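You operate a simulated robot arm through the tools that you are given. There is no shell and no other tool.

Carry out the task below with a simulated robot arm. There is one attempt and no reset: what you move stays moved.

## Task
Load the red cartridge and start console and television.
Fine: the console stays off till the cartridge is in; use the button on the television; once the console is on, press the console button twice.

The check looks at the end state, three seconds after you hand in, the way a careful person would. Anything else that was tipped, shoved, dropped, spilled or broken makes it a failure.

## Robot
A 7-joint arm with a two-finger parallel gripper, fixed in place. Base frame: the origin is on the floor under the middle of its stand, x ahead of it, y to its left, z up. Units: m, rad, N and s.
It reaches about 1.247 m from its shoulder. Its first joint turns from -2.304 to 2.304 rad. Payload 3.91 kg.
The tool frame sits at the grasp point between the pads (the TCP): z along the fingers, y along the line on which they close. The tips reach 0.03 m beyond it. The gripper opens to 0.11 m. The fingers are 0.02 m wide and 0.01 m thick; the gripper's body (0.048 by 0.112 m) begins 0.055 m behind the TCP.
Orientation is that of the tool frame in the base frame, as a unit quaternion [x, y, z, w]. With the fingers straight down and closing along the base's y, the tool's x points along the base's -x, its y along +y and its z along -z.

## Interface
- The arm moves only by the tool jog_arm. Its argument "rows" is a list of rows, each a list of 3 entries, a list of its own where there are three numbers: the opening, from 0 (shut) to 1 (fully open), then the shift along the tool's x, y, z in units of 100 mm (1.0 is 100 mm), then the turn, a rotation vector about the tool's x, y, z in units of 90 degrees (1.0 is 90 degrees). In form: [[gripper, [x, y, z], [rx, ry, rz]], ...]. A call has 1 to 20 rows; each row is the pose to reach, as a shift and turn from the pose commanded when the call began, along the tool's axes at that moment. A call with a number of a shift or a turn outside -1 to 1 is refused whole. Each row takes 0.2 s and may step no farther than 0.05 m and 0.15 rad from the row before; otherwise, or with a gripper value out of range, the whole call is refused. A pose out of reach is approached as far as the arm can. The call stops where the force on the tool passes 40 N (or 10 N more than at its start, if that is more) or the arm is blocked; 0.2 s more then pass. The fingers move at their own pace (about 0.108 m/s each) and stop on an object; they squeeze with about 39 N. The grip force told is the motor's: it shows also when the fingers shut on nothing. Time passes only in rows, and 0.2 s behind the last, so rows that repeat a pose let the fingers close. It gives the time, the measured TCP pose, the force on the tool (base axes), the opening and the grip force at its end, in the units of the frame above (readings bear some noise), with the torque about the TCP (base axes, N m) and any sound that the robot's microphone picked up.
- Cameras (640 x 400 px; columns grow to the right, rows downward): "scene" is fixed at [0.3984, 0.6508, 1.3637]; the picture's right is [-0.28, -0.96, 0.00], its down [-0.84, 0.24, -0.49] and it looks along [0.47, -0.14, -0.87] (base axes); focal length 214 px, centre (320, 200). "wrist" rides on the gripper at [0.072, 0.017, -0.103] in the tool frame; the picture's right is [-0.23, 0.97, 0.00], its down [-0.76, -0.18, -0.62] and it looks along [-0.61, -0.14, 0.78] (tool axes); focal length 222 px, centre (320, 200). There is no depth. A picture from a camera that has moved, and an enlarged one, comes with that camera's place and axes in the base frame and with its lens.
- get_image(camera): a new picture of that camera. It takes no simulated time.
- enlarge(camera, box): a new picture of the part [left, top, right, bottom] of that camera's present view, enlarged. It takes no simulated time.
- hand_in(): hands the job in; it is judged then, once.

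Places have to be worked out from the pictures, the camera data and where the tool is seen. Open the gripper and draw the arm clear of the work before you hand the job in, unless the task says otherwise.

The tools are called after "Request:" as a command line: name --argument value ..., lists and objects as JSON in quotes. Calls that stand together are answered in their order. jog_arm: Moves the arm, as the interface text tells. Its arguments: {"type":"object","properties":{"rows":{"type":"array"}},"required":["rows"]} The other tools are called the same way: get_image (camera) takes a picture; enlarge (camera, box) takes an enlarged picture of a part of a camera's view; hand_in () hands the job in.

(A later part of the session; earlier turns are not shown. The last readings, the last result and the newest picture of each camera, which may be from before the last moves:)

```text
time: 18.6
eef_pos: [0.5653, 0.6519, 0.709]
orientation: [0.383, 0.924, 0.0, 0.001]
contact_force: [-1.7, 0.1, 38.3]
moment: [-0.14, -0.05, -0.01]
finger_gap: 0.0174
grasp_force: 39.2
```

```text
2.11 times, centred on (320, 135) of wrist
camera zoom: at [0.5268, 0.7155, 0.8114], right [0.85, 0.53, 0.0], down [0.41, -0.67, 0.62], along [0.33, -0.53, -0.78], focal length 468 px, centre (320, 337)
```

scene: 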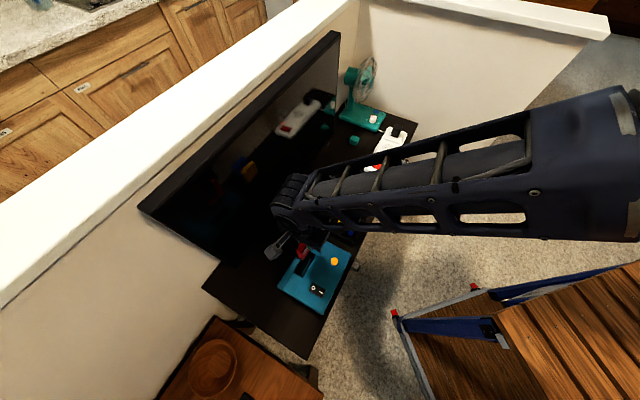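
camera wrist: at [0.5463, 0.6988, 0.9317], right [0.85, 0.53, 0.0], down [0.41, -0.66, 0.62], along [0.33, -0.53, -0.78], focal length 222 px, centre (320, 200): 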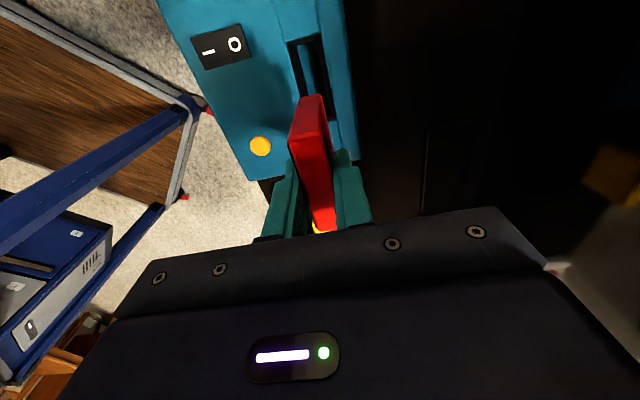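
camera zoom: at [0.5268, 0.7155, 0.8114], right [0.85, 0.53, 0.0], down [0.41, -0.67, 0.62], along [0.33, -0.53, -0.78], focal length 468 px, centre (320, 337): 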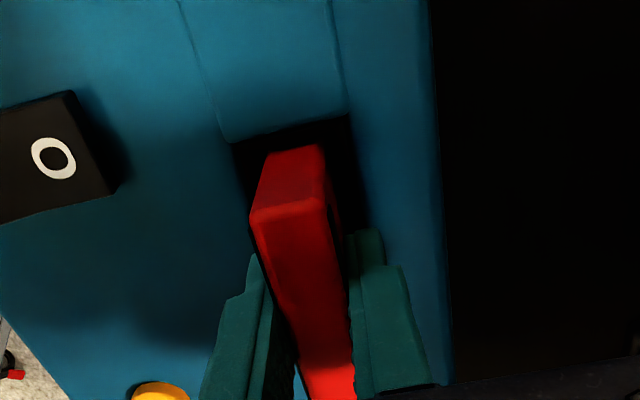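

The TCP went down 4 mm, but the cartridge slid up the same amount in the grip. So it is resting on a stop about 40 mm inside the slot. I'll relax the load, open, back straight up and inspect how it sits.

Request:
jog_arm --rows '[[0, [0, 0, -0.03], [0, 0, 0]], [0.4, [0, 0, -0.05], [0, 0, 0]], [0.4, [0, 0, -0.05], [0, 0, 0]], [0.4, [0, 0, -0.2], [0, 0, 0]], [0.4, [0, 0, -0.4], [0, 0, 0]], [0.4, [0, 0, -0.7], [0, 0, 0]], [0.4, [0, 0, -1.0], [0, 0, 0]], [0.4, [0, 0, -1.0], [0, 0, 0]]]'

Request:
get_image --camera "wrist"

Request:
enlarge --camera "wrist" --box '[240, 20, 400, 170]'

Request:
enlarge --camera "scene" --box '[260, 215, 350, 285]'

```text
time: 20.4
eef_pos: [0.5656, 0.6497, 0.8079]
orientation: [0.383, 0.924, 0.0, 0.0]
contact_force: [-0.6, -0.1, 0.5]
moment: [-0.02, -0.01, -0.04]
finger_gap: 0.0441
grasp_force: 0.0
```

```text
taken
camera wrist: at [0.5275, 0.7144, 0.9096], right [0.85, 0.53, 0.0], down [0.41, -0.66, 0.62], along [0.33, -0.53, -0.78], focal length 222 px, centre (320, 200)
```

wrist: 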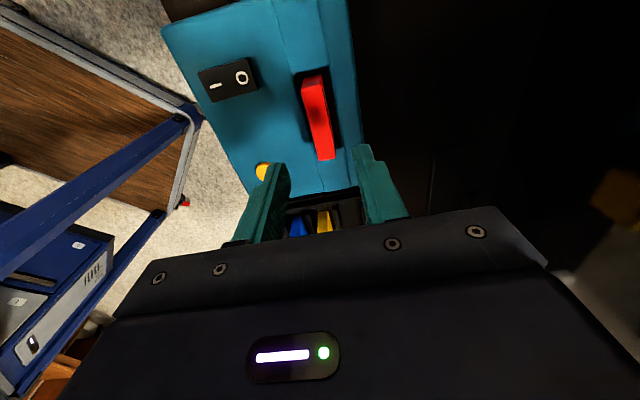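

```text
2.67 times, centred on (320, 95) of wrist
camera zoom: at [0.5275, 0.7144, 0.9096], right [0.85, 0.53, 0.0], down [0.41, -0.66, 0.62], along [0.33, -0.53, -0.78], focal length 592 px, centre (320, 480)
```

zoom: 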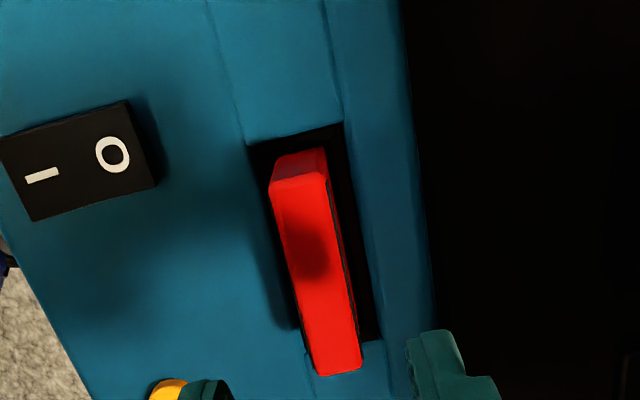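

```text
5.71 times, centred on (305, 250) of scene
camera zoom: at [0.3984, 0.6508, 1.3637], right [-0.28, -0.96, 0.0], down [-0.84, 0.24, -0.49], along [0.47, -0.14, -0.87], focal length 1226 px, centre (406, -86)
```

zoom: 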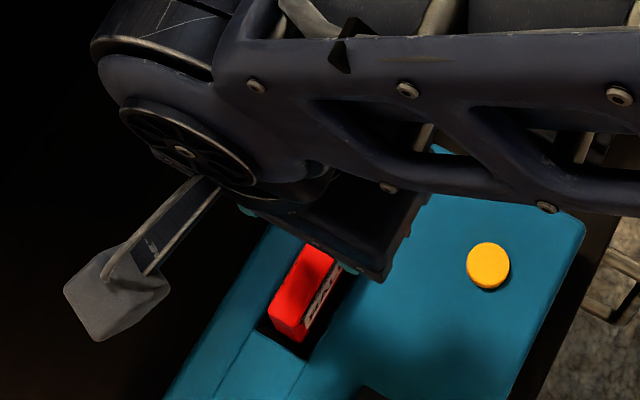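

The cartridge stands upright in the slot with its top at about z=0.714, so about 38 mm shows. To be sure it is fully seated I'll close the fingers and press gently on the centre of its top.

Request:
jog_arm --rows '[[0, [0.02, 0.006, 0], [0, 0, 0]], [0, [0.02, 0.006, 0], [0, 0, 0]], [0, [0.02, 0.006, 0.3], [0, 0, 0]], [0, [0.02, 0.006, 0.5], [0, 0, 0]], [0, [0.02, 0.006, 0.57], [0, 0, 0]], [0, [0.02, 0.006, 0.6], [0, 0, 0]], [0, [0.02, 0.006, 0.63], [0, 0, 0]], [0, [0.02, 0.006, 0.65], [0, 0, 0]], [0, [0.02, 0.006, 0.67], [0, 0, 0]], [0, [0.02, 0.006, 0.69], [0, 0, 0]], [0, [0.02, 0.006, 0.71], [0, 0, 0]], [0, [0.02, 0.006, 0.73], [0, 0, 0]], [0, [0.02, 0.006, 0.75], [0, 0, 0]]]'

Request:
enlarge --camera "wrist" --box '[240, 20, 400, 190]'

```text
time: 22.2
eef_pos: [0.5669, 0.6551, 0.7467]
orientation: [0.383, 0.924, 0.003, 0.0]
contact_force: [0.5, -3.4, 15.0]
moment: [-0.13, 0.01, -0.02]
finger_gap: 0.0002
grasp_force: 37.8
stopped in row 9: the force on the tool passed its limit at 44 N (the readings are from after the stop); the commanded pose is now the measured one
```

```text
2.35 times, centred on (320, 105) of wrist
camera zoom: at [0.5274, 0.7178, 0.8496], right [0.85, 0.53, 0.01], down [0.41, -0.67, 0.62], along [0.33, -0.53, -0.78], focal length 523 px, centre (320, 424)
```

zoom: 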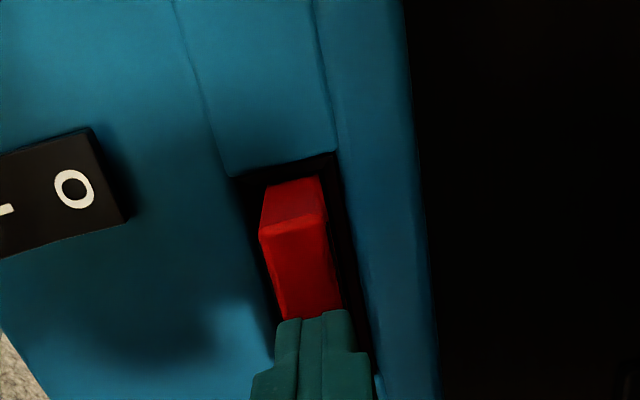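

The press hit a hard stop at 44 N with no movement, so the cartridge is seated on the slot floor. Next is the console rocker, whose raised "I" half is on the front side at about tool-aligned (X=0.111, Y=0.772). I'll lift clear and move above it.

Request:
jog_arm --rows '[[0, [0, 0, -0.2], [0, 0, 0]], [0, [0, 0, -0.4], [0, 0, 0]], [0, [0, 0, -0.6], [0, 0, 0]], [0, [0.16, -0.3, -0.6], [0, 0, 0]], [0, [0.32, -0.6, -0.6], [0, 0, 0]], [0, [0.486, -0.93, -0.6], [0, 0, 0]], [0, [0.486, -0.93, -0.6], [0, 0, 0]]]'

Request:
get_image --camera "wrist"

Request:
enlarge --camera "wrist" --box '[240, 60, 400, 180]'

Request:
enlarge --camera "scene" --box '[260, 215, 370, 325]'

```text
time: 23.8
eef_pos: [0.4639, 0.6234, 0.8065]
orientation: [0.382, 0.924, 0.002, 0.0]
contact_force: [-0.8, 0.2, 0.2]
moment: [0.0, 0.02, -0.02]
finger_gap: 0.0
grasp_force: 37.8
```

```text
taken
camera wrist: at [0.4241, 0.6859, 0.9076], right [0.85, 0.53, 0.0], down [0.41, -0.67, 0.62], along [0.33, -0.53, -0.78], focal length 222 px, centre (320, 200)
```

wrist: 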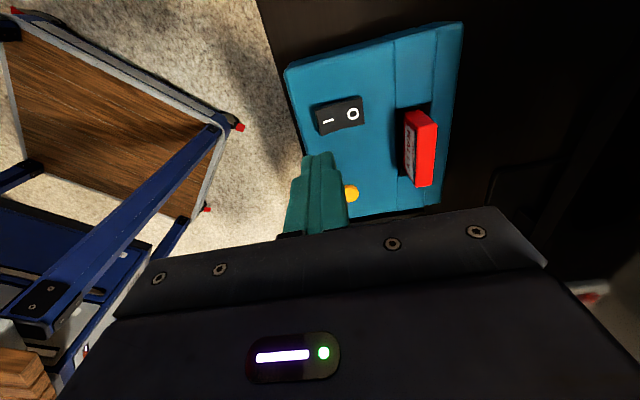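

```text
3.33 times, centred on (320, 120) of wrist
camera zoom: at [0.4241, 0.6859, 0.9076], right [0.85, 0.53, 0.0], down [0.41, -0.67, 0.62], along [0.33, -0.53, -0.78], focal length 740 px, centre (320, 467)
```

zoom: 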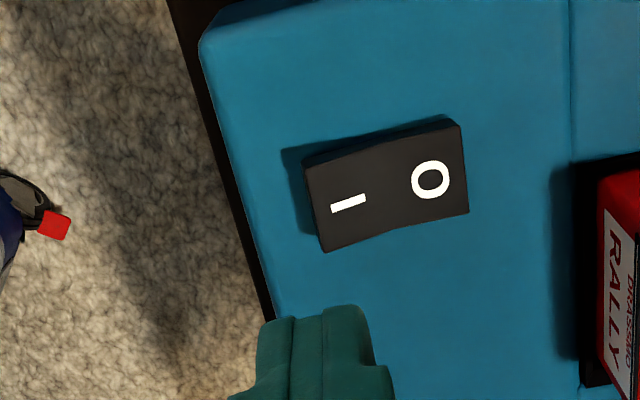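

```text
3.64 times, centred on (315, 270) of scene
camera zoom: at [0.3984, 0.6508, 1.3637], right [-0.28, -0.96, 0.0], down [-0.84, 0.24, -0.49], along [0.47, -0.14, -0.87], focal length 780 px, centre (338, -54)
```

zoom: 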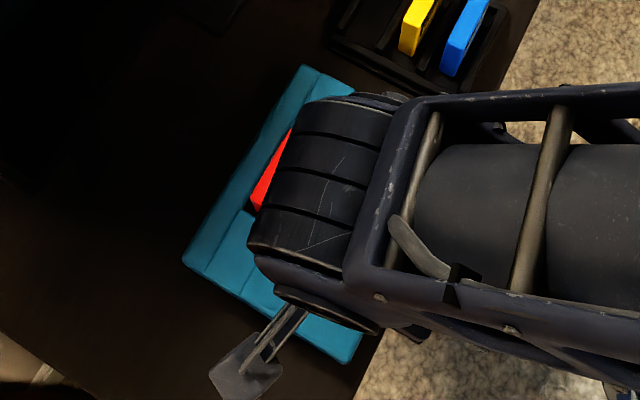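

The rocker's I half is raised (off), and its outer end sits almost under the fingertips. I'll go down onto it in fine steps near its outer end.

Request:
jog_arm --rows '[[0, [-0.03, 0.02, 0.25], [0, 0, 0]], [0, [-0.03, 0.02, 0.5], [0, 0, 0]], [0, [-0.03, 0.02, 0.7], [0, 0, 0]], [0, [-0.03, 0.02, 0.76], [0, 0, 0]], [0, [-0.03, 0.02, 0.8], [0, 0, 0]], [0, [-0.03, 0.02, 0.82], [0, 0, 0]], [0, [-0.03, 0.02, 0.84], [0, 0, 0]], [0, [-0.03, 0.02, 0.86], [0, 0, 0]], [0, [-0.03, 0.02, 0.88], [0, 0, 0]], [0, [-0.03, 0.02, 0.9], [0, 0, 0]]]'

Request:
enlarge --camera "wrist" --box '[240, 60, 400, 180]'

```text
time: 26.0
eef_pos: [0.4702, 0.6226, 0.7193]
orientation: [0.383, 0.924, 0.002, 0.0]
contact_force: [-8.3, -11.9, 17.5]
moment: [-0.3, 0.13, 0.0]
finger_gap: 0.0003
grasp_force: 37.8
stopped in row 10: the force on the tool passed its limit at 46 N (the readings are from after the stop); the commanded pose is now the measured one
```

```text
3.33 times, centred on (320, 120) of wrist
camera zoom: at [0.4304, 0.686, 0.8217], right [0.85, 0.53, 0.01], down [0.41, -0.67, 0.62], along [0.33, -0.53, -0.78], focal length 740 px, centre (320, 467)
```

zoom: 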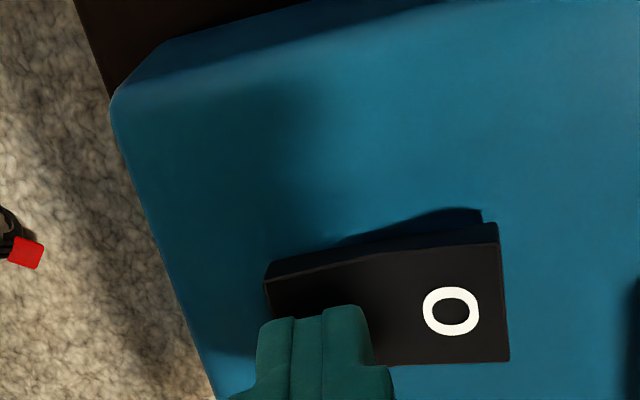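

It stopped at 46 N, and the O end now casts a shadow as if raised, so the rocker seems to have flipped. I'll lift and look.

Request:
jog_arm --rows '[[0, [0, 0, -0.1], [0, 0, 0]], [0, [0, 0, -0.3], [0, 0, 0]], [0, [0, 0, -0.6], [0, 0, 0]], [0, [0, 0, -0.85], [0, 0, 0]], [0, [0, 0, -0.85], [0, 0, 0]]]'

Request:
get_image --camera "wrist"

Request:
enlarge --camera "wrist" --box '[280, 80, 400, 180]'

Request:
get_image --camera "scene"

```text
time: 27.2
eef_pos: [0.4683, 0.623, 0.804]
orientation: [0.384, 0.923, 0.003, 0.0]
contact_force: [0.5, -0.1, -0.7]
moment: [0.01, -0.02, -0.01]
finger_gap: 0.0001
grasp_force: 37.9
```

```text
taken
camera wrist: at [0.4297, 0.6861, 0.9068], right [0.85, 0.53, 0.01], down [0.41, -0.67, 0.62], along [0.33, -0.53, -0.78], focal length 222 px, centre (320, 200)
```

wrist: 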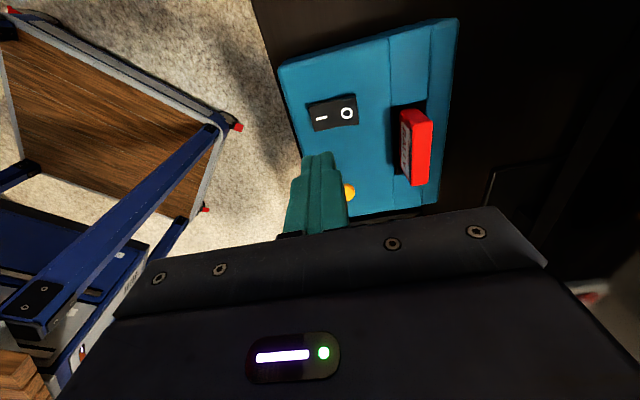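

```text
4.00 times, centred on (340, 130) of wrist
camera zoom: at [0.4297, 0.6861, 0.9068], right [0.85, 0.53, 0.01], down [0.41, -0.67, 0.62], along [0.33, -0.53, -0.78], focal length 888 px, centre (240, 480)
```

zoom: 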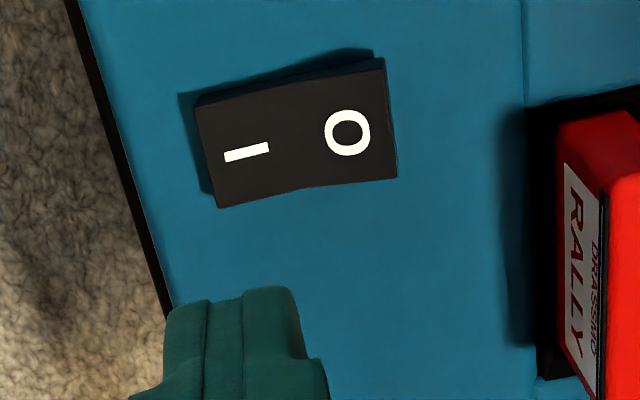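

```text
taken
```

scene: 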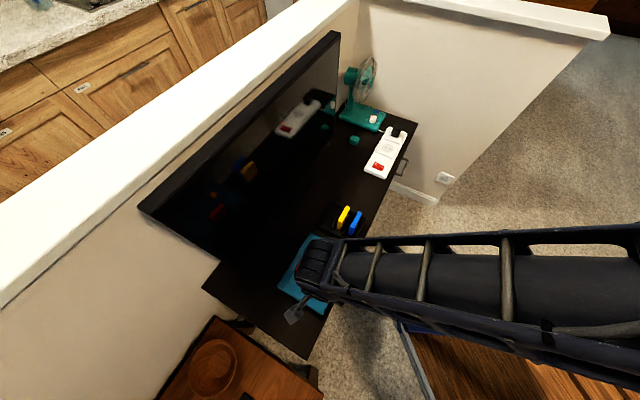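

The rocker's tilt has changed: the I end is lower and the O end higher than before. I want to confirm the console is on, so I'll check the small indicator seen earlier on its front edge.

Request:
enlarge --camera "wrist" --box '[265, 50, 345, 170]'

Request:
enlarge --camera "scene" --box '[270, 230, 340, 330]'

Request:
enlarge --camera "scene" --box '[310, 125, 370, 165]'

```text
3.33 times, centred on (305, 110) of wrist
camera zoom: at [0.4297, 0.6861, 0.9068], right [0.85, 0.53, 0.01], down [0.41, -0.67, 0.62], along [0.33, -0.53, -0.78], focal length 740 px, centre (370, 500)
```

zoom: 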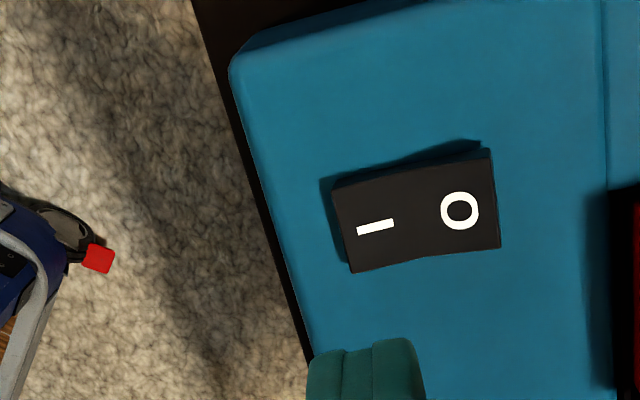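

```text
4.00 times, centred on (305, 280) of scene
camera zoom: at [0.3984, 0.6508, 1.3637], right [-0.28, -0.96, 0.0], down [-0.84, 0.24, -0.49], along [0.47, -0.14, -0.87], focal length 858 px, centre (380, -120)
```

zoom: 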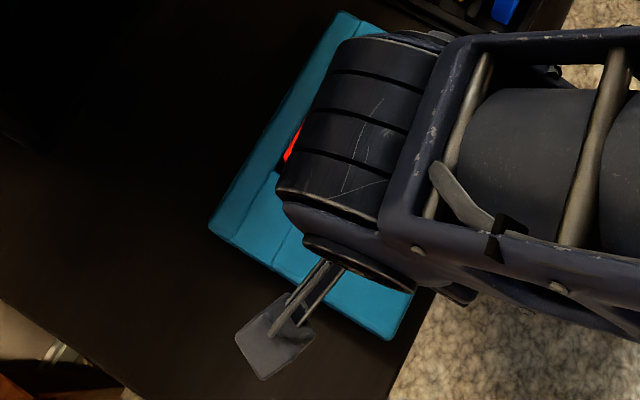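

```text
10.00 times, centred on (340, 145) of scene
camera zoom: at [0.3984, 0.6508, 1.3637], right [-0.28, -0.96, 0.0], down [-0.84, 0.24, -0.49], along [0.47, -0.14, -0.87], focal length 2145 px, centre (120, 750)
```

zoom: 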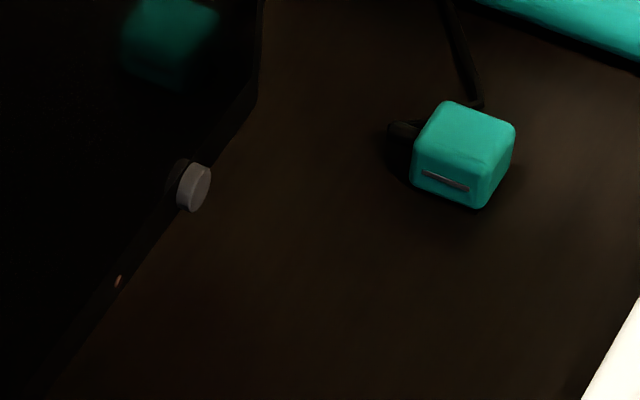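

The front face isn't visible from here. I'll raise up and back toward the robot to view the console's front and the whole set.

Request:
jog_arm --rows '[[0, [0, -0.2, -0.3], [0, 0, 0]], [0, [0, -0.5, -0.6], [0, 0, 0]], [0, [0, -0.8, -0.9], [0, 0, 0]], [0, [0, -1.0, -1.0], [0, 0, 0]], [0, [0, -1.0, -1.0], [0, 0, 0]]]'

Request:
get_image --camera "wrist"

Request:
enlarge --camera "wrist" --box '[330, 40, 490, 190]'

Request:
enlarge --camera "scene" --box '[260, 220, 370, 320]'

```text
time: 28.4
eef_pos: [0.398, 0.5521, 0.9042]
orientation: [0.382, 0.924, 0.003, 0.0]
contact_force: [-0.2, -0.1, 0.1]
moment: [0.02, 0.0, 0.01]
finger_gap: 0.0001
grasp_force: 37.8
```

```text
taken
camera wrist: at [0.3594, 0.6157, 1.0057], right [0.85, 0.53, 0.01], down [0.41, -0.67, 0.62], along [0.33, -0.53, -0.78], focal length 222 px, centre (320, 200)
```

wrist: 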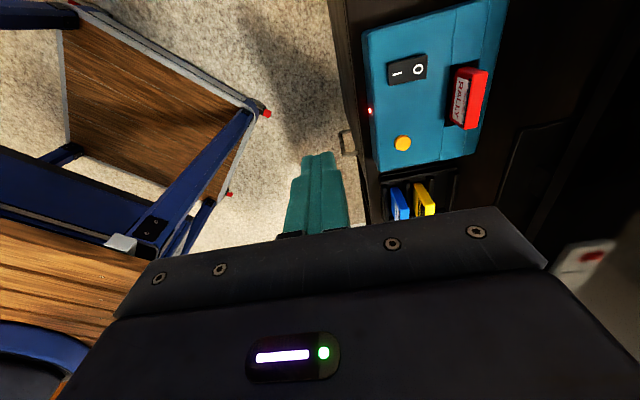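

```text
2.67 times, centred on (410, 115) of wrist
camera zoom: at [0.3594, 0.6157, 1.0057], right [0.85, 0.53, 0.01], down [0.41, -0.67, 0.62], along [0.33, -0.53, -0.78], focal length 592 px, centre (80, 427)
```

zoom: 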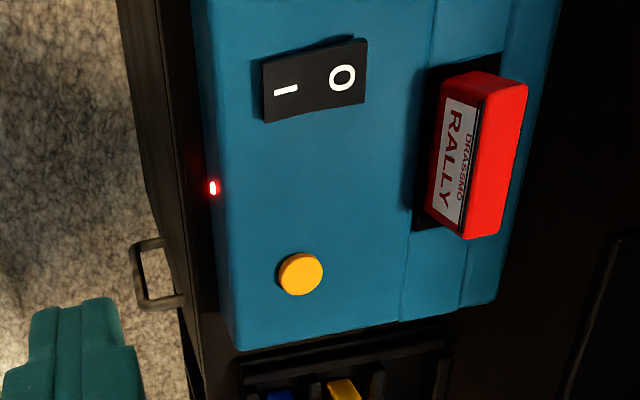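

```text
4.00 times, centred on (315, 270) of scene
camera zoom: at [0.3984, 0.6508, 1.3637], right [-0.28, -0.96, 0.0], down [-0.84, 0.24, -0.49], along [0.47, -0.14, -0.87], focal length 858 px, centre (340, -80)
```

zoom: 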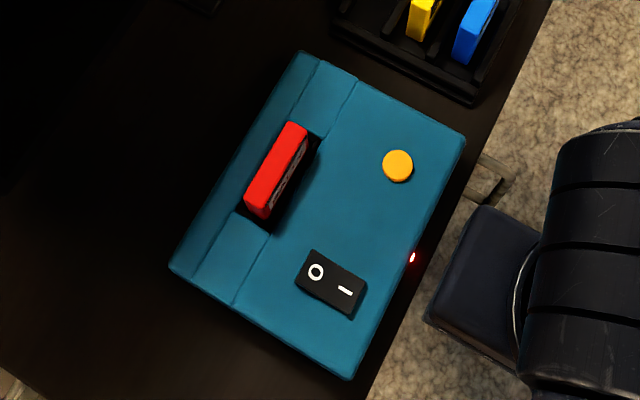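

The console's red LED is lit and the cartridge is in, so the console is on. Now I'll move above the yellow button at about tool-aligned (X=0.011, Y=0.782).

Request:
jog_arm --rows '[[0, [-0.25, 0.25, 0], [0, 0, 0]], [0, [-0.5, 0.5, 0.2], [0, 0, 0]], [0, [-0.75, 0.75, 0.4], [0, 0, 0]], [0, [-0.98, 1.0, 0.6], [0, 0, 0]], [0, [-0.98, 1.0, 0.9], [0, 0, 0]], [0, [-0.98, 1.0, 0.9], [0, 0, 0]]]'

Request:
get_image --camera "wrist"

Request:
enlarge --camera "wrist" --box '[260, 80, 400, 180]'

```text
time: 29.8
eef_pos: [0.5429, 0.5542, 0.8132]
orientation: [0.383, 0.924, 0.003, 0.0]
contact_force: [-0.4, 0.4, -1.2]
moment: [-0.02, 0.01, -0.01]
finger_gap: 0.0
grasp_force: 36.7
```

```text
taken
camera wrist: at [0.5021, 0.6176, 0.9162], right [0.85, 0.53, 0.01], down [0.41, -0.67, 0.62], along [0.33, -0.53, -0.78], focal length 222 px, centre (320, 200)
```

wrist: 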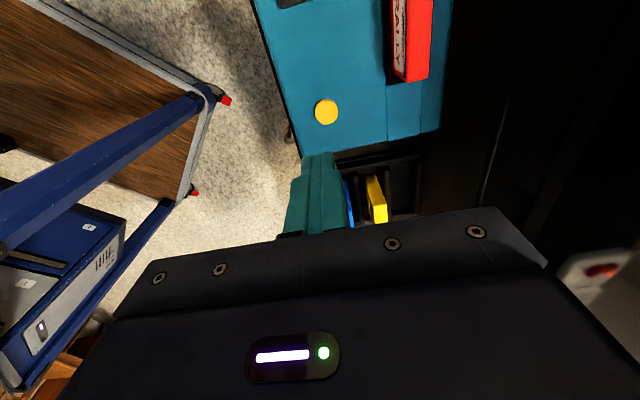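

```text
4.00 times, centred on (330, 130) of wrist
camera zoom: at [0.5021, 0.6176, 0.9162], right [0.85, 0.53, 0.01], down [0.41, -0.67, 0.62], along [0.33, -0.53, -0.78], focal length 888 px, centre (280, 480)
```

zoom: 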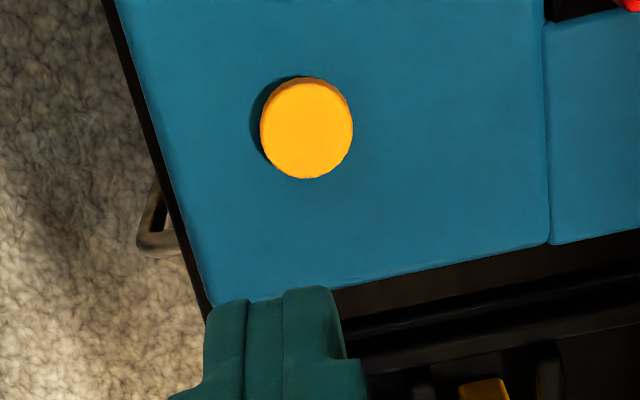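

The button is 7 mm over in Y from the fingertips. I'll align and lower to about 2 cm above it, and check once more before pressing.

Request:
jog_arm --rows '[[0, [0.01, 0.07, 0], [0, 0, 0]], [0, [0.01, 0.07, 0.3], [0, 0, 0]], [0, [0.01, 0.07, 0.6], [0, 0, 0]], [0, [0.01, 0.07, 0.8], [0, 0, 0]], [0, [0.01, 0.07, 0.8], [0, 0, 0]]]'

Request:
enlarge --camera "wrist" --box '[260, 100, 400, 200]'

Request:
enlarge --camera "scene" --box '[280, 220, 380, 300]'

```text
time: 31.0
eef_pos: [0.5455, 0.5616, 0.7328]
orientation: [0.383, 0.924, 0.003, 0.0]
contact_force: [1.2, 0.5, -0.9]
moment: [-0.01, 0.02, 0.0]
finger_gap: 0.0001
grasp_force: 37.4
```

```text
4.00 times, centred on (330, 150) of wrist
camera zoom: at [0.5048, 0.6243, 0.8352], right [0.85, 0.53, 0.01], down [0.41, -0.67, 0.62], along [0.33, -0.52, -0.78], focal length 888 px, centre (280, 400)
```

zoom: 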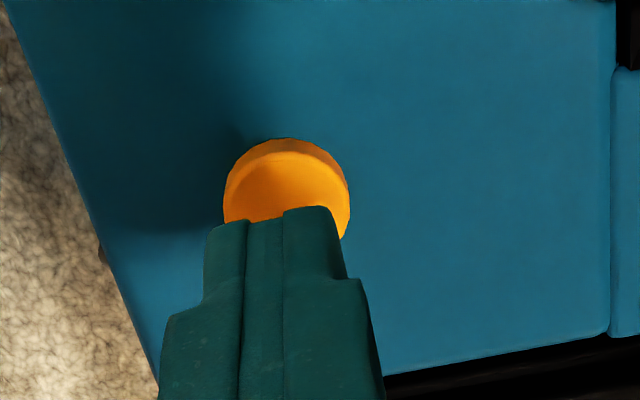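

```text
5.00 times, centred on (330, 260) of scene
camera zoom: at [0.3984, 0.6508, 1.3637], right [-0.28, -0.96, 0.0], down [-0.84, 0.24, -0.49], along [0.47, -0.14, -0.87], focal length 1072 px, centre (270, -100)
```

zoom: 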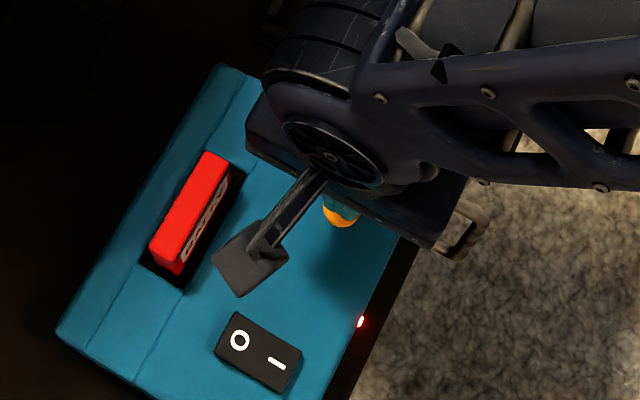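

Aligned over the button with the console LED still lit. First press: I go down in fine steps until it bottoms out.

Request:
jog_arm --rows '[[0, [0, 0, 0.1], [0, 0, 0]], [0, [0, 0, 0.16], [0, 0, 0]], [0, [0, 0, 0.18], [0, 0, 0]], [0, [0, 0, 0.2], [0, 0, 0]], [0, [0, 0, 0.22], [0, 0, 0]], [0, [0, 0, 0.24], [0, 0, 0]], [0, [0, 0, 0.26], [0, 0, 0]], [0, [0, 0, 0.28], [0, 0, 0]], [0, [0, 0, 0.3], [0, 0, 0]]]'

Request:
enlarge --camera "wrist" --box '[260, 100, 400, 200]'

```text
time: 32.9
eef_pos: [0.5451, 0.5592, 0.7083]
orientation: [0.384, 0.924, 0.004, 0.0]
contact_force: [-4.9, -6.4, 16.7]
moment: [-0.24, 0.16, -0.02]
finger_gap: 0.0
grasp_force: 37.6
heard: click
stopped in row 9: the force on the tool passed its limit at 46 N (the readings are from after the stop); the commanded pose is now the measured one
```

```text
4.00 times, centred on (330, 150) of wrist
camera zoom: at [0.5049, 0.6228, 0.8108], right [0.85, 0.53, 0.01], down [0.41, -0.67, 0.62], along [0.33, -0.52, -0.78], focal length 888 px, centre (280, 400)
```

zoom: 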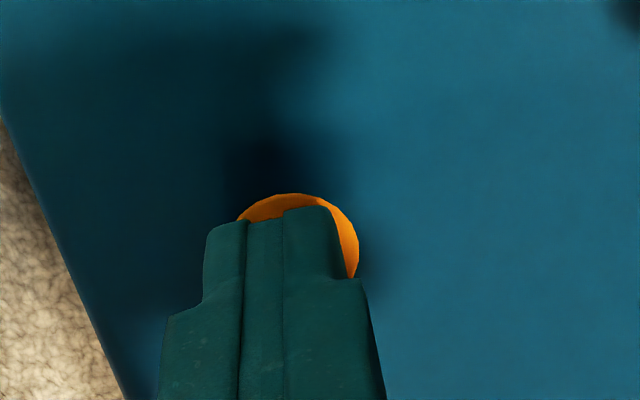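

I heard one click, so that is press one. I'll lift fully off so the button springs back, and verify before the second press.

Request:
jog_arm --rows '[[0, [0, 0, -0.1], [0, 0, 0]], [0, [0, 0, -0.25], [0, 0, 0]], [0, [0, 0, -0.25], [0, 0, 0]]]'

Request:
enlarge --camera "wrist" --box '[260, 100, 400, 200]'

Request:
enlarge --camera "scene" --box '[280, 220, 380, 300]'

```text
time: 33.6
eef_pos: [0.5451, 0.5589, 0.7324]
orientation: [0.382, 0.924, 0.004, 0.0]
contact_force: [-0.4, -0.4, -0.3]
moment: [-0.01, -0.03, 0.0]
finger_gap: 0.0
grasp_force: 37.7
```

```text
4.00 times, centred on (330, 150) of wrist
camera zoom: at [0.5046, 0.623, 0.835], right [0.85, 0.53, 0.01], down [0.41, -0.67, 0.62], along [0.33, -0.52, -0.78], focal length 888 px, centre (280, 400)
```

zoom: 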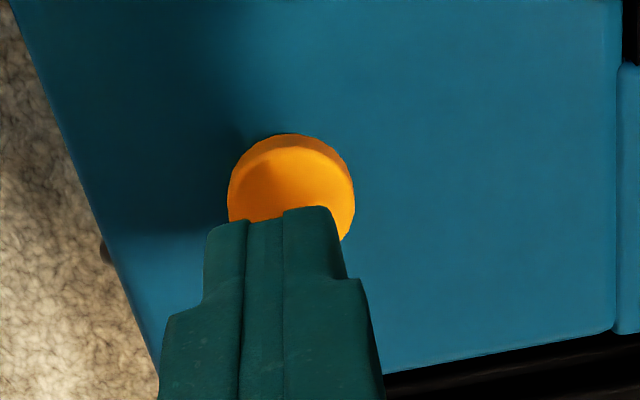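

```text
5.00 times, centred on (330, 260) of scene
camera zoom: at [0.3984, 0.6508, 1.3637], right [-0.28, -0.96, 0.0], down [-0.84, 0.24, -0.49], along [0.47, -0.14, -0.87], focal length 1072 px, centre (270, -100)
```

zoom: 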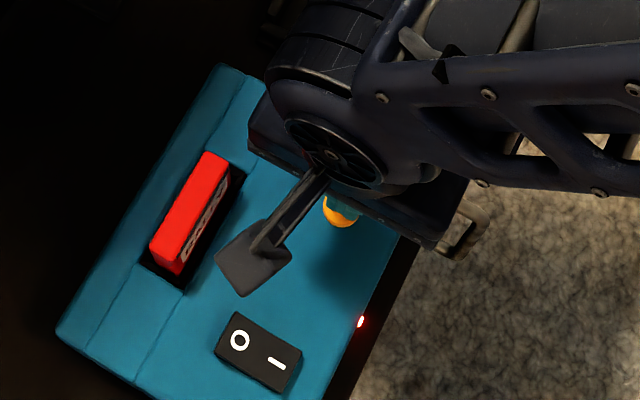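

The button is back up and the console LED is still on. Second press, done the same way.

Request:
jog_arm --rows '[[0, [0, 0.01, 0.1], [0, 0, 0]], [0, [0, 0.01, 0.16], [0, 0, 0]], [0, [0, 0.01, 0.18], [0, 0, 0]], [0, [0, 0.01, 0.2], [0, 0, 0]], [0, [0, 0.01, 0.22], [0, 0, 0]], [0, [0, 0.01, 0.24], [0, 0, 0]], [0, [0, 0.01, 0.26], [0, 0, 0]], [0, [0, 0.01, 0.28], [0, 0, 0]], [0, [0, 0.01, 0.3], [0, 0, 0]]]'

```text
time: 35.4
eef_pos: [0.5456, 0.5607, 0.7091]
orientation: [0.385, 0.923, 0.004, 0.0]
contact_force: [-6.0, -5.2, 17.3]
moment: [-0.2, 0.21, -0.03]
finger_gap: 0.0004
grasp_force: 37.2
heard: click
stopped in row 8: the force on the tool passed its limit at 44 N (the readings are from after the stop); the commanded pose is now the measured one
```

A second click was heard, so both console presses are done. I'll lift well clear, then travel along the cabinet toward the television's right end at a safe height to locate its button.

Request:
jog_arm --rows '[[0, [0, 0, -0.1], [0, 0, 0]], [0, [0, 0, -0.3], [0, 0, 0]], [0, [0, 0, -0.6], [0, 0, 0]], [0, [0, 0, -1.0], [0, 0, 0]], [0, [0, 0, -1.0], [0, 0, 0]]]'

Request:
jog_arm --rows '[[0, [-0.1, 0, -0.3], [0, 0, 0]], [0, [-0.4, 0.1, -0.6], [0, 0, 0]], [0, [-0.7, 0.2, -0.9], [0, 0, 0]], [0, [-1.0, 0.3, -1.0], [0, 0, 0]], [0, [-1.0, 0.3, -1.0], [0, 0, 0]]]'

Request:
jog_arm --rows '[[0, [-0.4, 0, 0], [0, 0, 0]], [0, [-0.8, 0, 0], [0, 0, 0]], [0, [-1.0, 0, 0], [0, 0, 0]], [0, [-1.0, 0, 0], [0, 0, 0]]]'

Request:
get_image --camera "wrist"

Request:
get_image --camera "scene"

```text
time: 36.6
eef_pos: [0.5442, 0.5605, 0.8093]
orientation: [0.384, 0.923, 0.005, 0.0]
contact_force: [0.0, -0.6, 0.4]
moment: [-0.06, -0.02, 0.0]
finger_gap: 0.0001
grasp_force: 38.2
```

```text
time: 37.8
eef_pos: [0.6371, 0.5093, 0.9049]
orientation: [0.384, 0.924, 0.005, 0.0]
contact_force: [0.6, -0.3, -0.1]
moment: [0.03, -0.01, -0.03]
finger_gap: 0.0001
grasp_force: 37.4
```

```text
time: 38.8
eef_pos: [0.7087, 0.4378, 0.9067]
orientation: [0.384, 0.923, 0.005, 0.0]
contact_force: [0.3, 0.1, 0.2]
moment: [0.01, 0.02, 0.01]
finger_gap: 0.0003
grasp_force: 37.4
```

```text
taken
camera wrist: at [0.6686, 0.5012, 1.009], right [0.85, 0.53, 0.01], down [0.41, -0.67, 0.62], along [0.33, -0.52, -0.79], focal length 222 px, centre (320, 200)
```

wrist: 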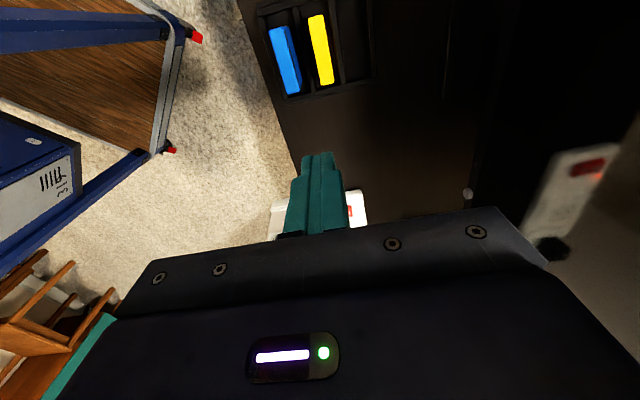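

```text
taken
```

scene: 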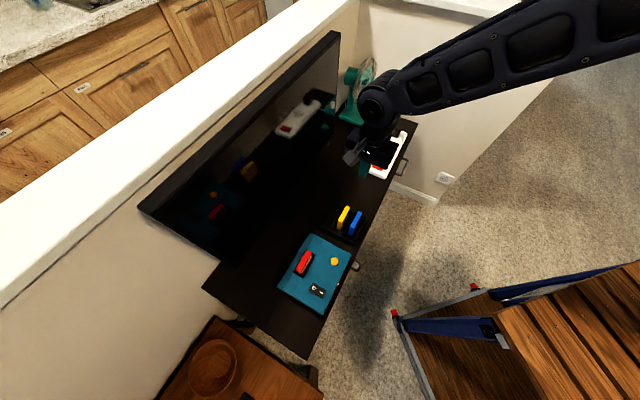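

The TV's grey button shows at about (467,193) in the wrist view. I'll enlarge it and the LED nearby in both cameras.

Request:
enlarge --camera "wrist" --box '[420, 140, 520, 215]'

Request:
enlarge --camera "scene" --box '[300, 110, 380, 170]'

```text
5.33 times, centred on (470, 178) of wrist
camera zoom: at [0.6686, 0.5012, 1.009], right [0.85, 0.53, 0.01], down [0.41, -0.67, 0.62], along [0.33, -0.52, -0.79], focal length 1185 px, centre (-480, 320)
```

zoom: 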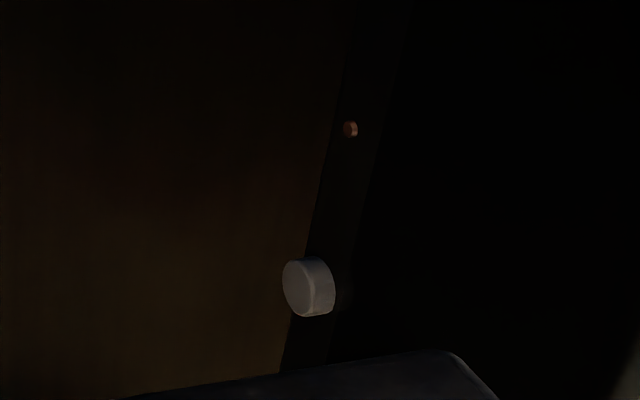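

```text
6.67 times, centred on (340, 140) of scene
camera zoom: at [0.3984, 0.6508, 1.3637], right [-0.28, -0.96, 0.0], down [-0.84, 0.24, -0.49], along [0.47, -0.14, -0.87], focal length 1430 px, centre (187, 600)
```

zoom: 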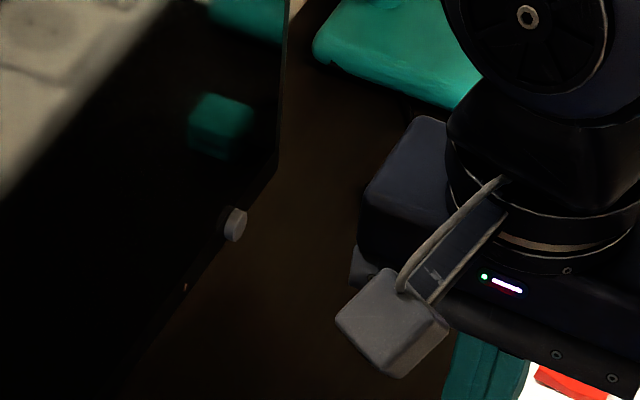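

Triangulating with the scene camera is poorly conditioned, so I want a second wrist view. I'll straighten the tiny tool tilt and move another 10 cm along the cabinet.

Request:
jog_arm --rows '[[0, [-0.4, 0, 0], [0.0059, -0.0024, 0]], [0, [-0.8, 0, 0], [0.0059, -0.0024, 0]], [0, [-1.0, 0, 0], [0.0059, -0.0024, 0]], [0, [-1.0, 0, 0], [0.0059, -0.0024, 0]]]'

Request:
get_image --camera "wrist"

Request:
enlarge --camera "wrist" --box '[400, 60, 520, 150]'

Request:
get_image --camera "scene"

```text
time: 39.8
eef_pos: [0.778, 0.3672, 0.9054]
orientation: [0.383, 0.924, -0.001, 0.0]
contact_force: [0.6, 0.7, 0.5]
moment: [-0.02, 0.01, 0.02]
finger_gap: 0.0001
grasp_force: 38.1
```

```text
taken
camera wrist: at [0.7399, 0.4314, 1.0072], right [0.85, 0.53, 0.0], down [0.41, -0.66, 0.62], along [0.33, -0.53, -0.78], focal length 222 px, centre (320, 200)
```

wrist: 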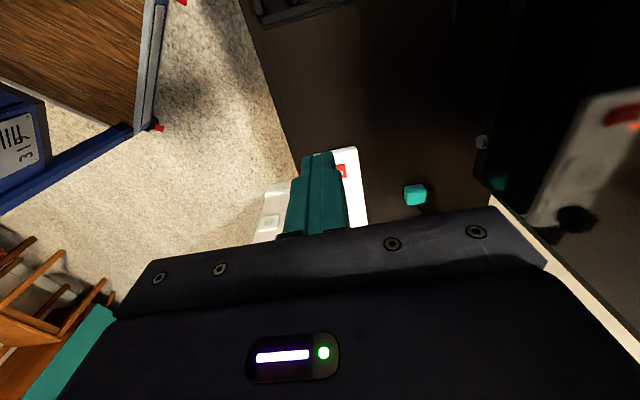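

```text
4.44 times, centred on (460, 105) of wrist
camera zoom: at [0.7399, 0.4314, 1.0072], right [0.85, 0.53, 0.0], down [0.41, -0.66, 0.62], along [0.33, -0.53, -0.78], focal length 987 px, centre (-302, 622)
```

zoom: 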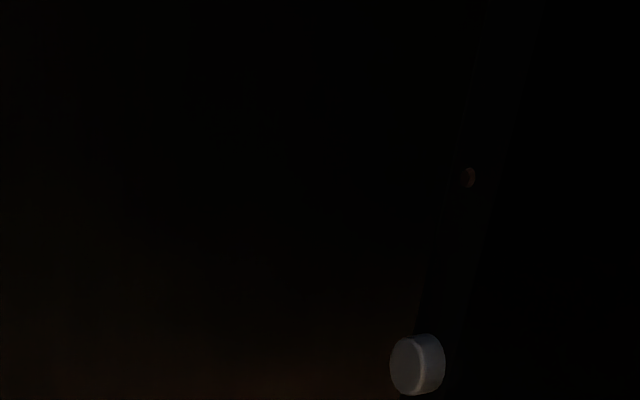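

```text
taken
```

scene: 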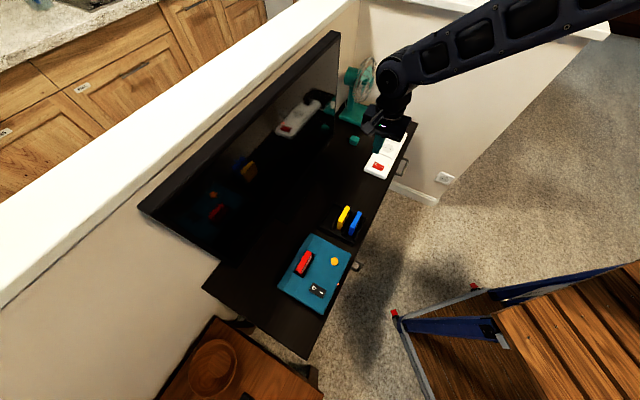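

Two wrist views give the TV button face at about (1.015, 0.438, 0.695), facing the robot, with a diameter of about 20 mm. The gripper body is too wide to push with the tool vertical, so I'll tilt the tool 45° toward the TV here in free air first.

Request:
jog_arm --rows '[[0, [0, 0, 0], [-0.0833, 0, 0]], [0, [0, 0, 0], [-0.1667, 0, 0]], [0, [0, 0, 0], [-0.25, 0, 0]], [0, [0, 0, 0], [-0.3333, 0, 0]], [0, [0, 0, 0], [-0.4167, 0, 0]], [0, [0, 0, 0], [-0.5, 0, 0]], [0, [0, 0, 0], [-0.5, 0, 0]]]'

Request:
get_image --camera "wrist"

Request:
get_image --camera "scene"

```text
time: 41.4
eef_pos: [0.7789, 0.3673, 0.9062]
orientation: [0.354, 0.854, 0.353, 0.148]
contact_force: [-0.1, -0.2, -0.4]
moment: [0.01, 0.02, -0.01]
finger_gap: 0.0004
grasp_force: 38.0
```

```text
taken
camera wrist: at [0.6838, 0.3768, 0.9907], right [0.65, 0.33, 0.69], down [0.14, -0.94, 0.32], along [0.75, -0.11, -0.65], focal length 222 px, centre (320, 200)
```

wrist: 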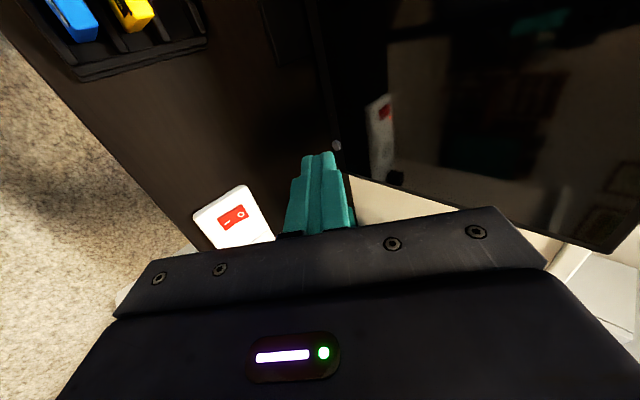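

```text
taken
```

scene: 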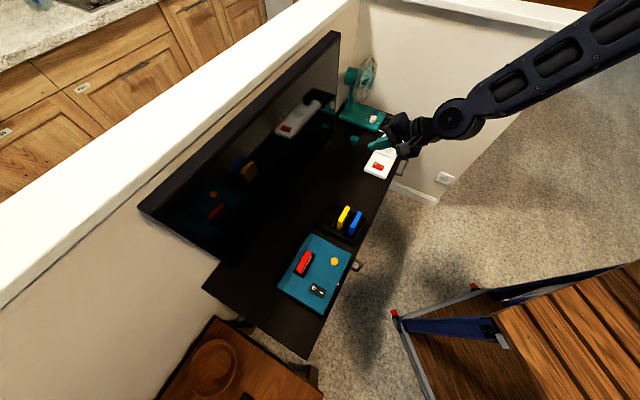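

With the tool tilted, this view puts the button at nearly the same spot (X=-0.406, Y=1.027, z=0.696). I'll approach diagonally along the fingers in two steps, staying well above the strip.

Request:
jog_arm --rows '[[0, [-0.25, -0.025, 0.2], [0, 0, 0]], [0, [-0.5, -0.05, 0.4], [0, 0, 0]], [0, [-0.75, -0.1, 0.7], [0, 0, 0]], [0, [-1.0, -0.1, 1.0], [0, 0, 0]], [0, [-1.0, -0.1, 1.0], [0, 0, 0]]]'

Request:
get_image --camera "wrist"

Request:
get_image --camera "scene"

```text
time: 42.6
eef_pos: [0.8943, 0.3429, 0.8285]
orientation: [0.354, 0.854, 0.352, 0.148]
contact_force: [-0.5, -0.7, 0.3]
moment: [-0.03, -0.02, -0.01]
finger_gap: 0.0
grasp_force: 37.9
```

```text
taken
camera wrist: at [0.7998, 0.3511, 0.9123], right [0.65, 0.33, 0.69], down [0.14, -0.94, 0.32], along [0.75, -0.11, -0.65], focal length 222 px, centre (320, 200)
```

wrist: 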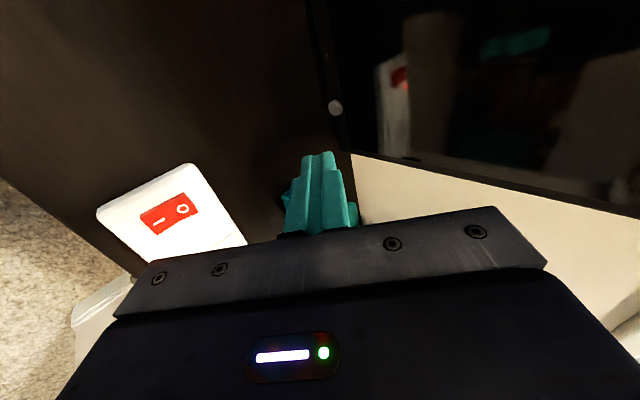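

```text
taken
```

scene: 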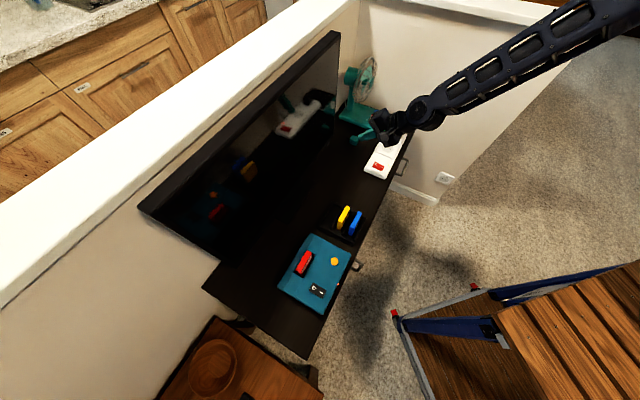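

The button is confirmed at X=-0.406, z≈0.697. I'll continue the diagonal approach to a standoff a few centimetres in front of it.

Request:
jog_arm --rows '[[0, [-0.1, -0.03, 0.3], [0, 0, 0]], [0, [-0.166, -0.07, 0.6], [0, 0, 0]], [0, [-0.166, -0.12, 0.85], [0, 0, 0]], [0, [-0.166, -0.165, 1.0], [0, 0, 0]], [0, [-0.166, -0.165, 1.0], [0, 0, 0]]]'

Request:
get_image --camera "wrist"

Request:
enlarge --camera "wrist" --box '[260, 0, 420, 170]'

Request:
enlarge --camera "scene" --box '[300, 90, 420, 180]'

```text
time: 43.8
eef_pos: [0.9479, 0.3724, 0.7463]
orientation: [0.354, 0.854, 0.352, 0.147]
contact_force: [0.9, 0.5, 0.0]
moment: [0.01, 0.01, -0.01]
finger_gap: 0.0
grasp_force: 37.7
```

```text
taken
camera wrist: at [0.8545, 0.3805, 0.8296], right [0.65, 0.33, 0.69], down [0.14, -0.94, 0.32], along [0.75, -0.11, -0.65], focal length 222 px, centre (320, 200)
```

wrist: 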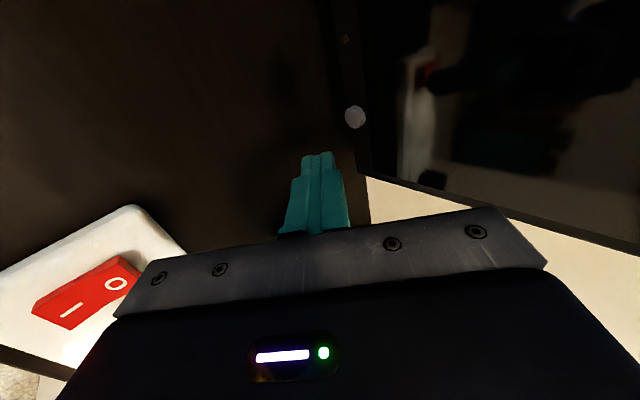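

```text
2.35 times, centred on (340, 85) of wrist
camera zoom: at [0.8545, 0.3805, 0.8296], right [0.65, 0.33, 0.69], down [0.14, -0.94, 0.32], along [0.75, -0.11, -0.65], focal length 523 px, centre (273, 471)
```

zoom: 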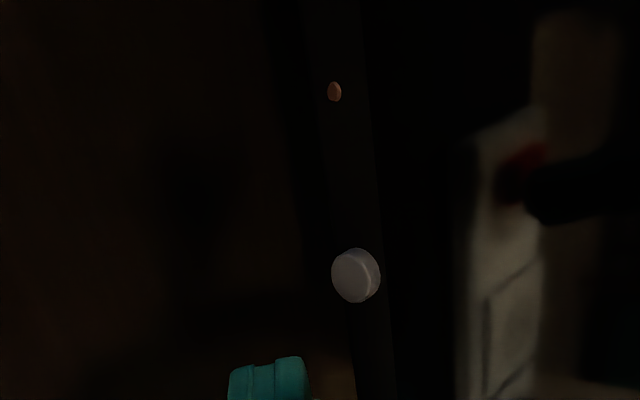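

```text
4.44 times, centred on (360, 135) of scene
camera zoom: at [0.3984, 0.6508, 1.3637], right [-0.28, -0.96, 0.0], down [-0.84, 0.24, -0.49], along [0.47, -0.14, -0.87], focal length 953 px, centre (142, 489)
```

zoom: 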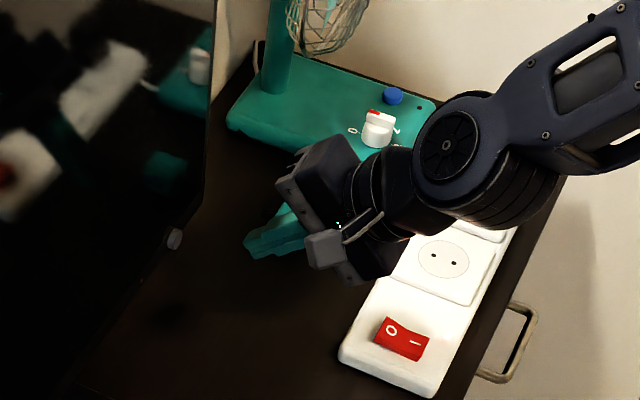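

The fingertip is in line with the button (X matches within 1 mm). I'll move the last 5 cm down the diagonal to the button's height, still about 3 cm short of it.

Request:
jog_arm --rows '[[0, [0, 0, 0.2], [0, 0, 0]], [0, [0, 0, 0.4], [0, 0, 0]], [0, [0, 0, 0.51], [0, 0, 0]], [0, [0, 0, 0.51], [0, 0, 0]]]'

Request:
get_image --camera "wrist"

Request:
enlarge --camera "wrist" --box '[290, 60, 430, 180]'

Request:
enlarge --camera "scene" --box '[300, 110, 380, 170]'

```text
time: 44.8
eef_pos: [0.9745, 0.397, 0.7105]
orientation: [0.355, 0.854, 0.352, 0.146]
contact_force: [-0.2, 0.2, -0.6]
moment: [0.0, 0.02, 0.0]
finger_gap: 0.0002
grasp_force: 37.7
```

```text
taken
camera wrist: at [0.8787, 0.4057, 0.7939], right [0.65, 0.33, 0.69], down [0.14, -0.94, 0.32], along [0.75, -0.11, -0.65], focal length 222 px, centre (320, 200)
```

wrist: 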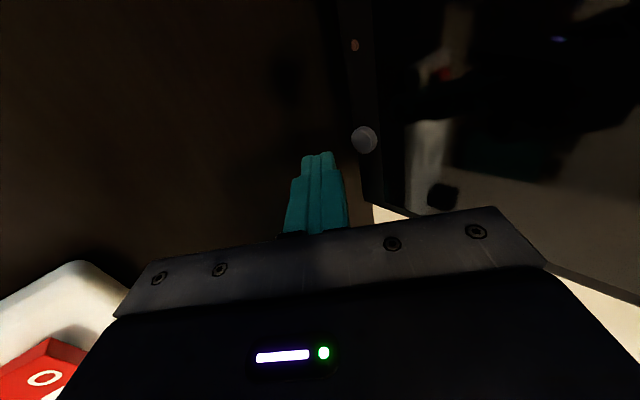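

```text
3.33 times, centred on (360, 120) of wrist
camera zoom: at [0.8787, 0.4057, 0.7939], right [0.65, 0.33, 0.69], down [0.14, -0.94, 0.32], along [0.75, -0.11, -0.65], focal length 740 px, centre (187, 467)
```

zoom: 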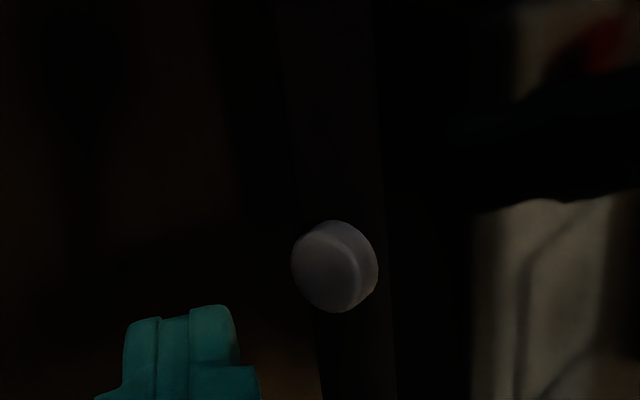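

```text
6.67 times, centred on (340, 140) of scene
camera zoom: at [0.3984, 0.6508, 1.3637], right [-0.28, -0.96, 0.0], down [-0.84, 0.24, -0.49], along [0.47, -0.14, -0.87], focal length 1430 px, centre (187, 600)
```

zoom: 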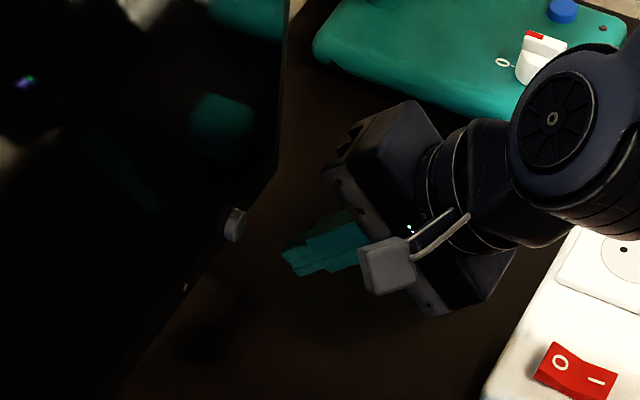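

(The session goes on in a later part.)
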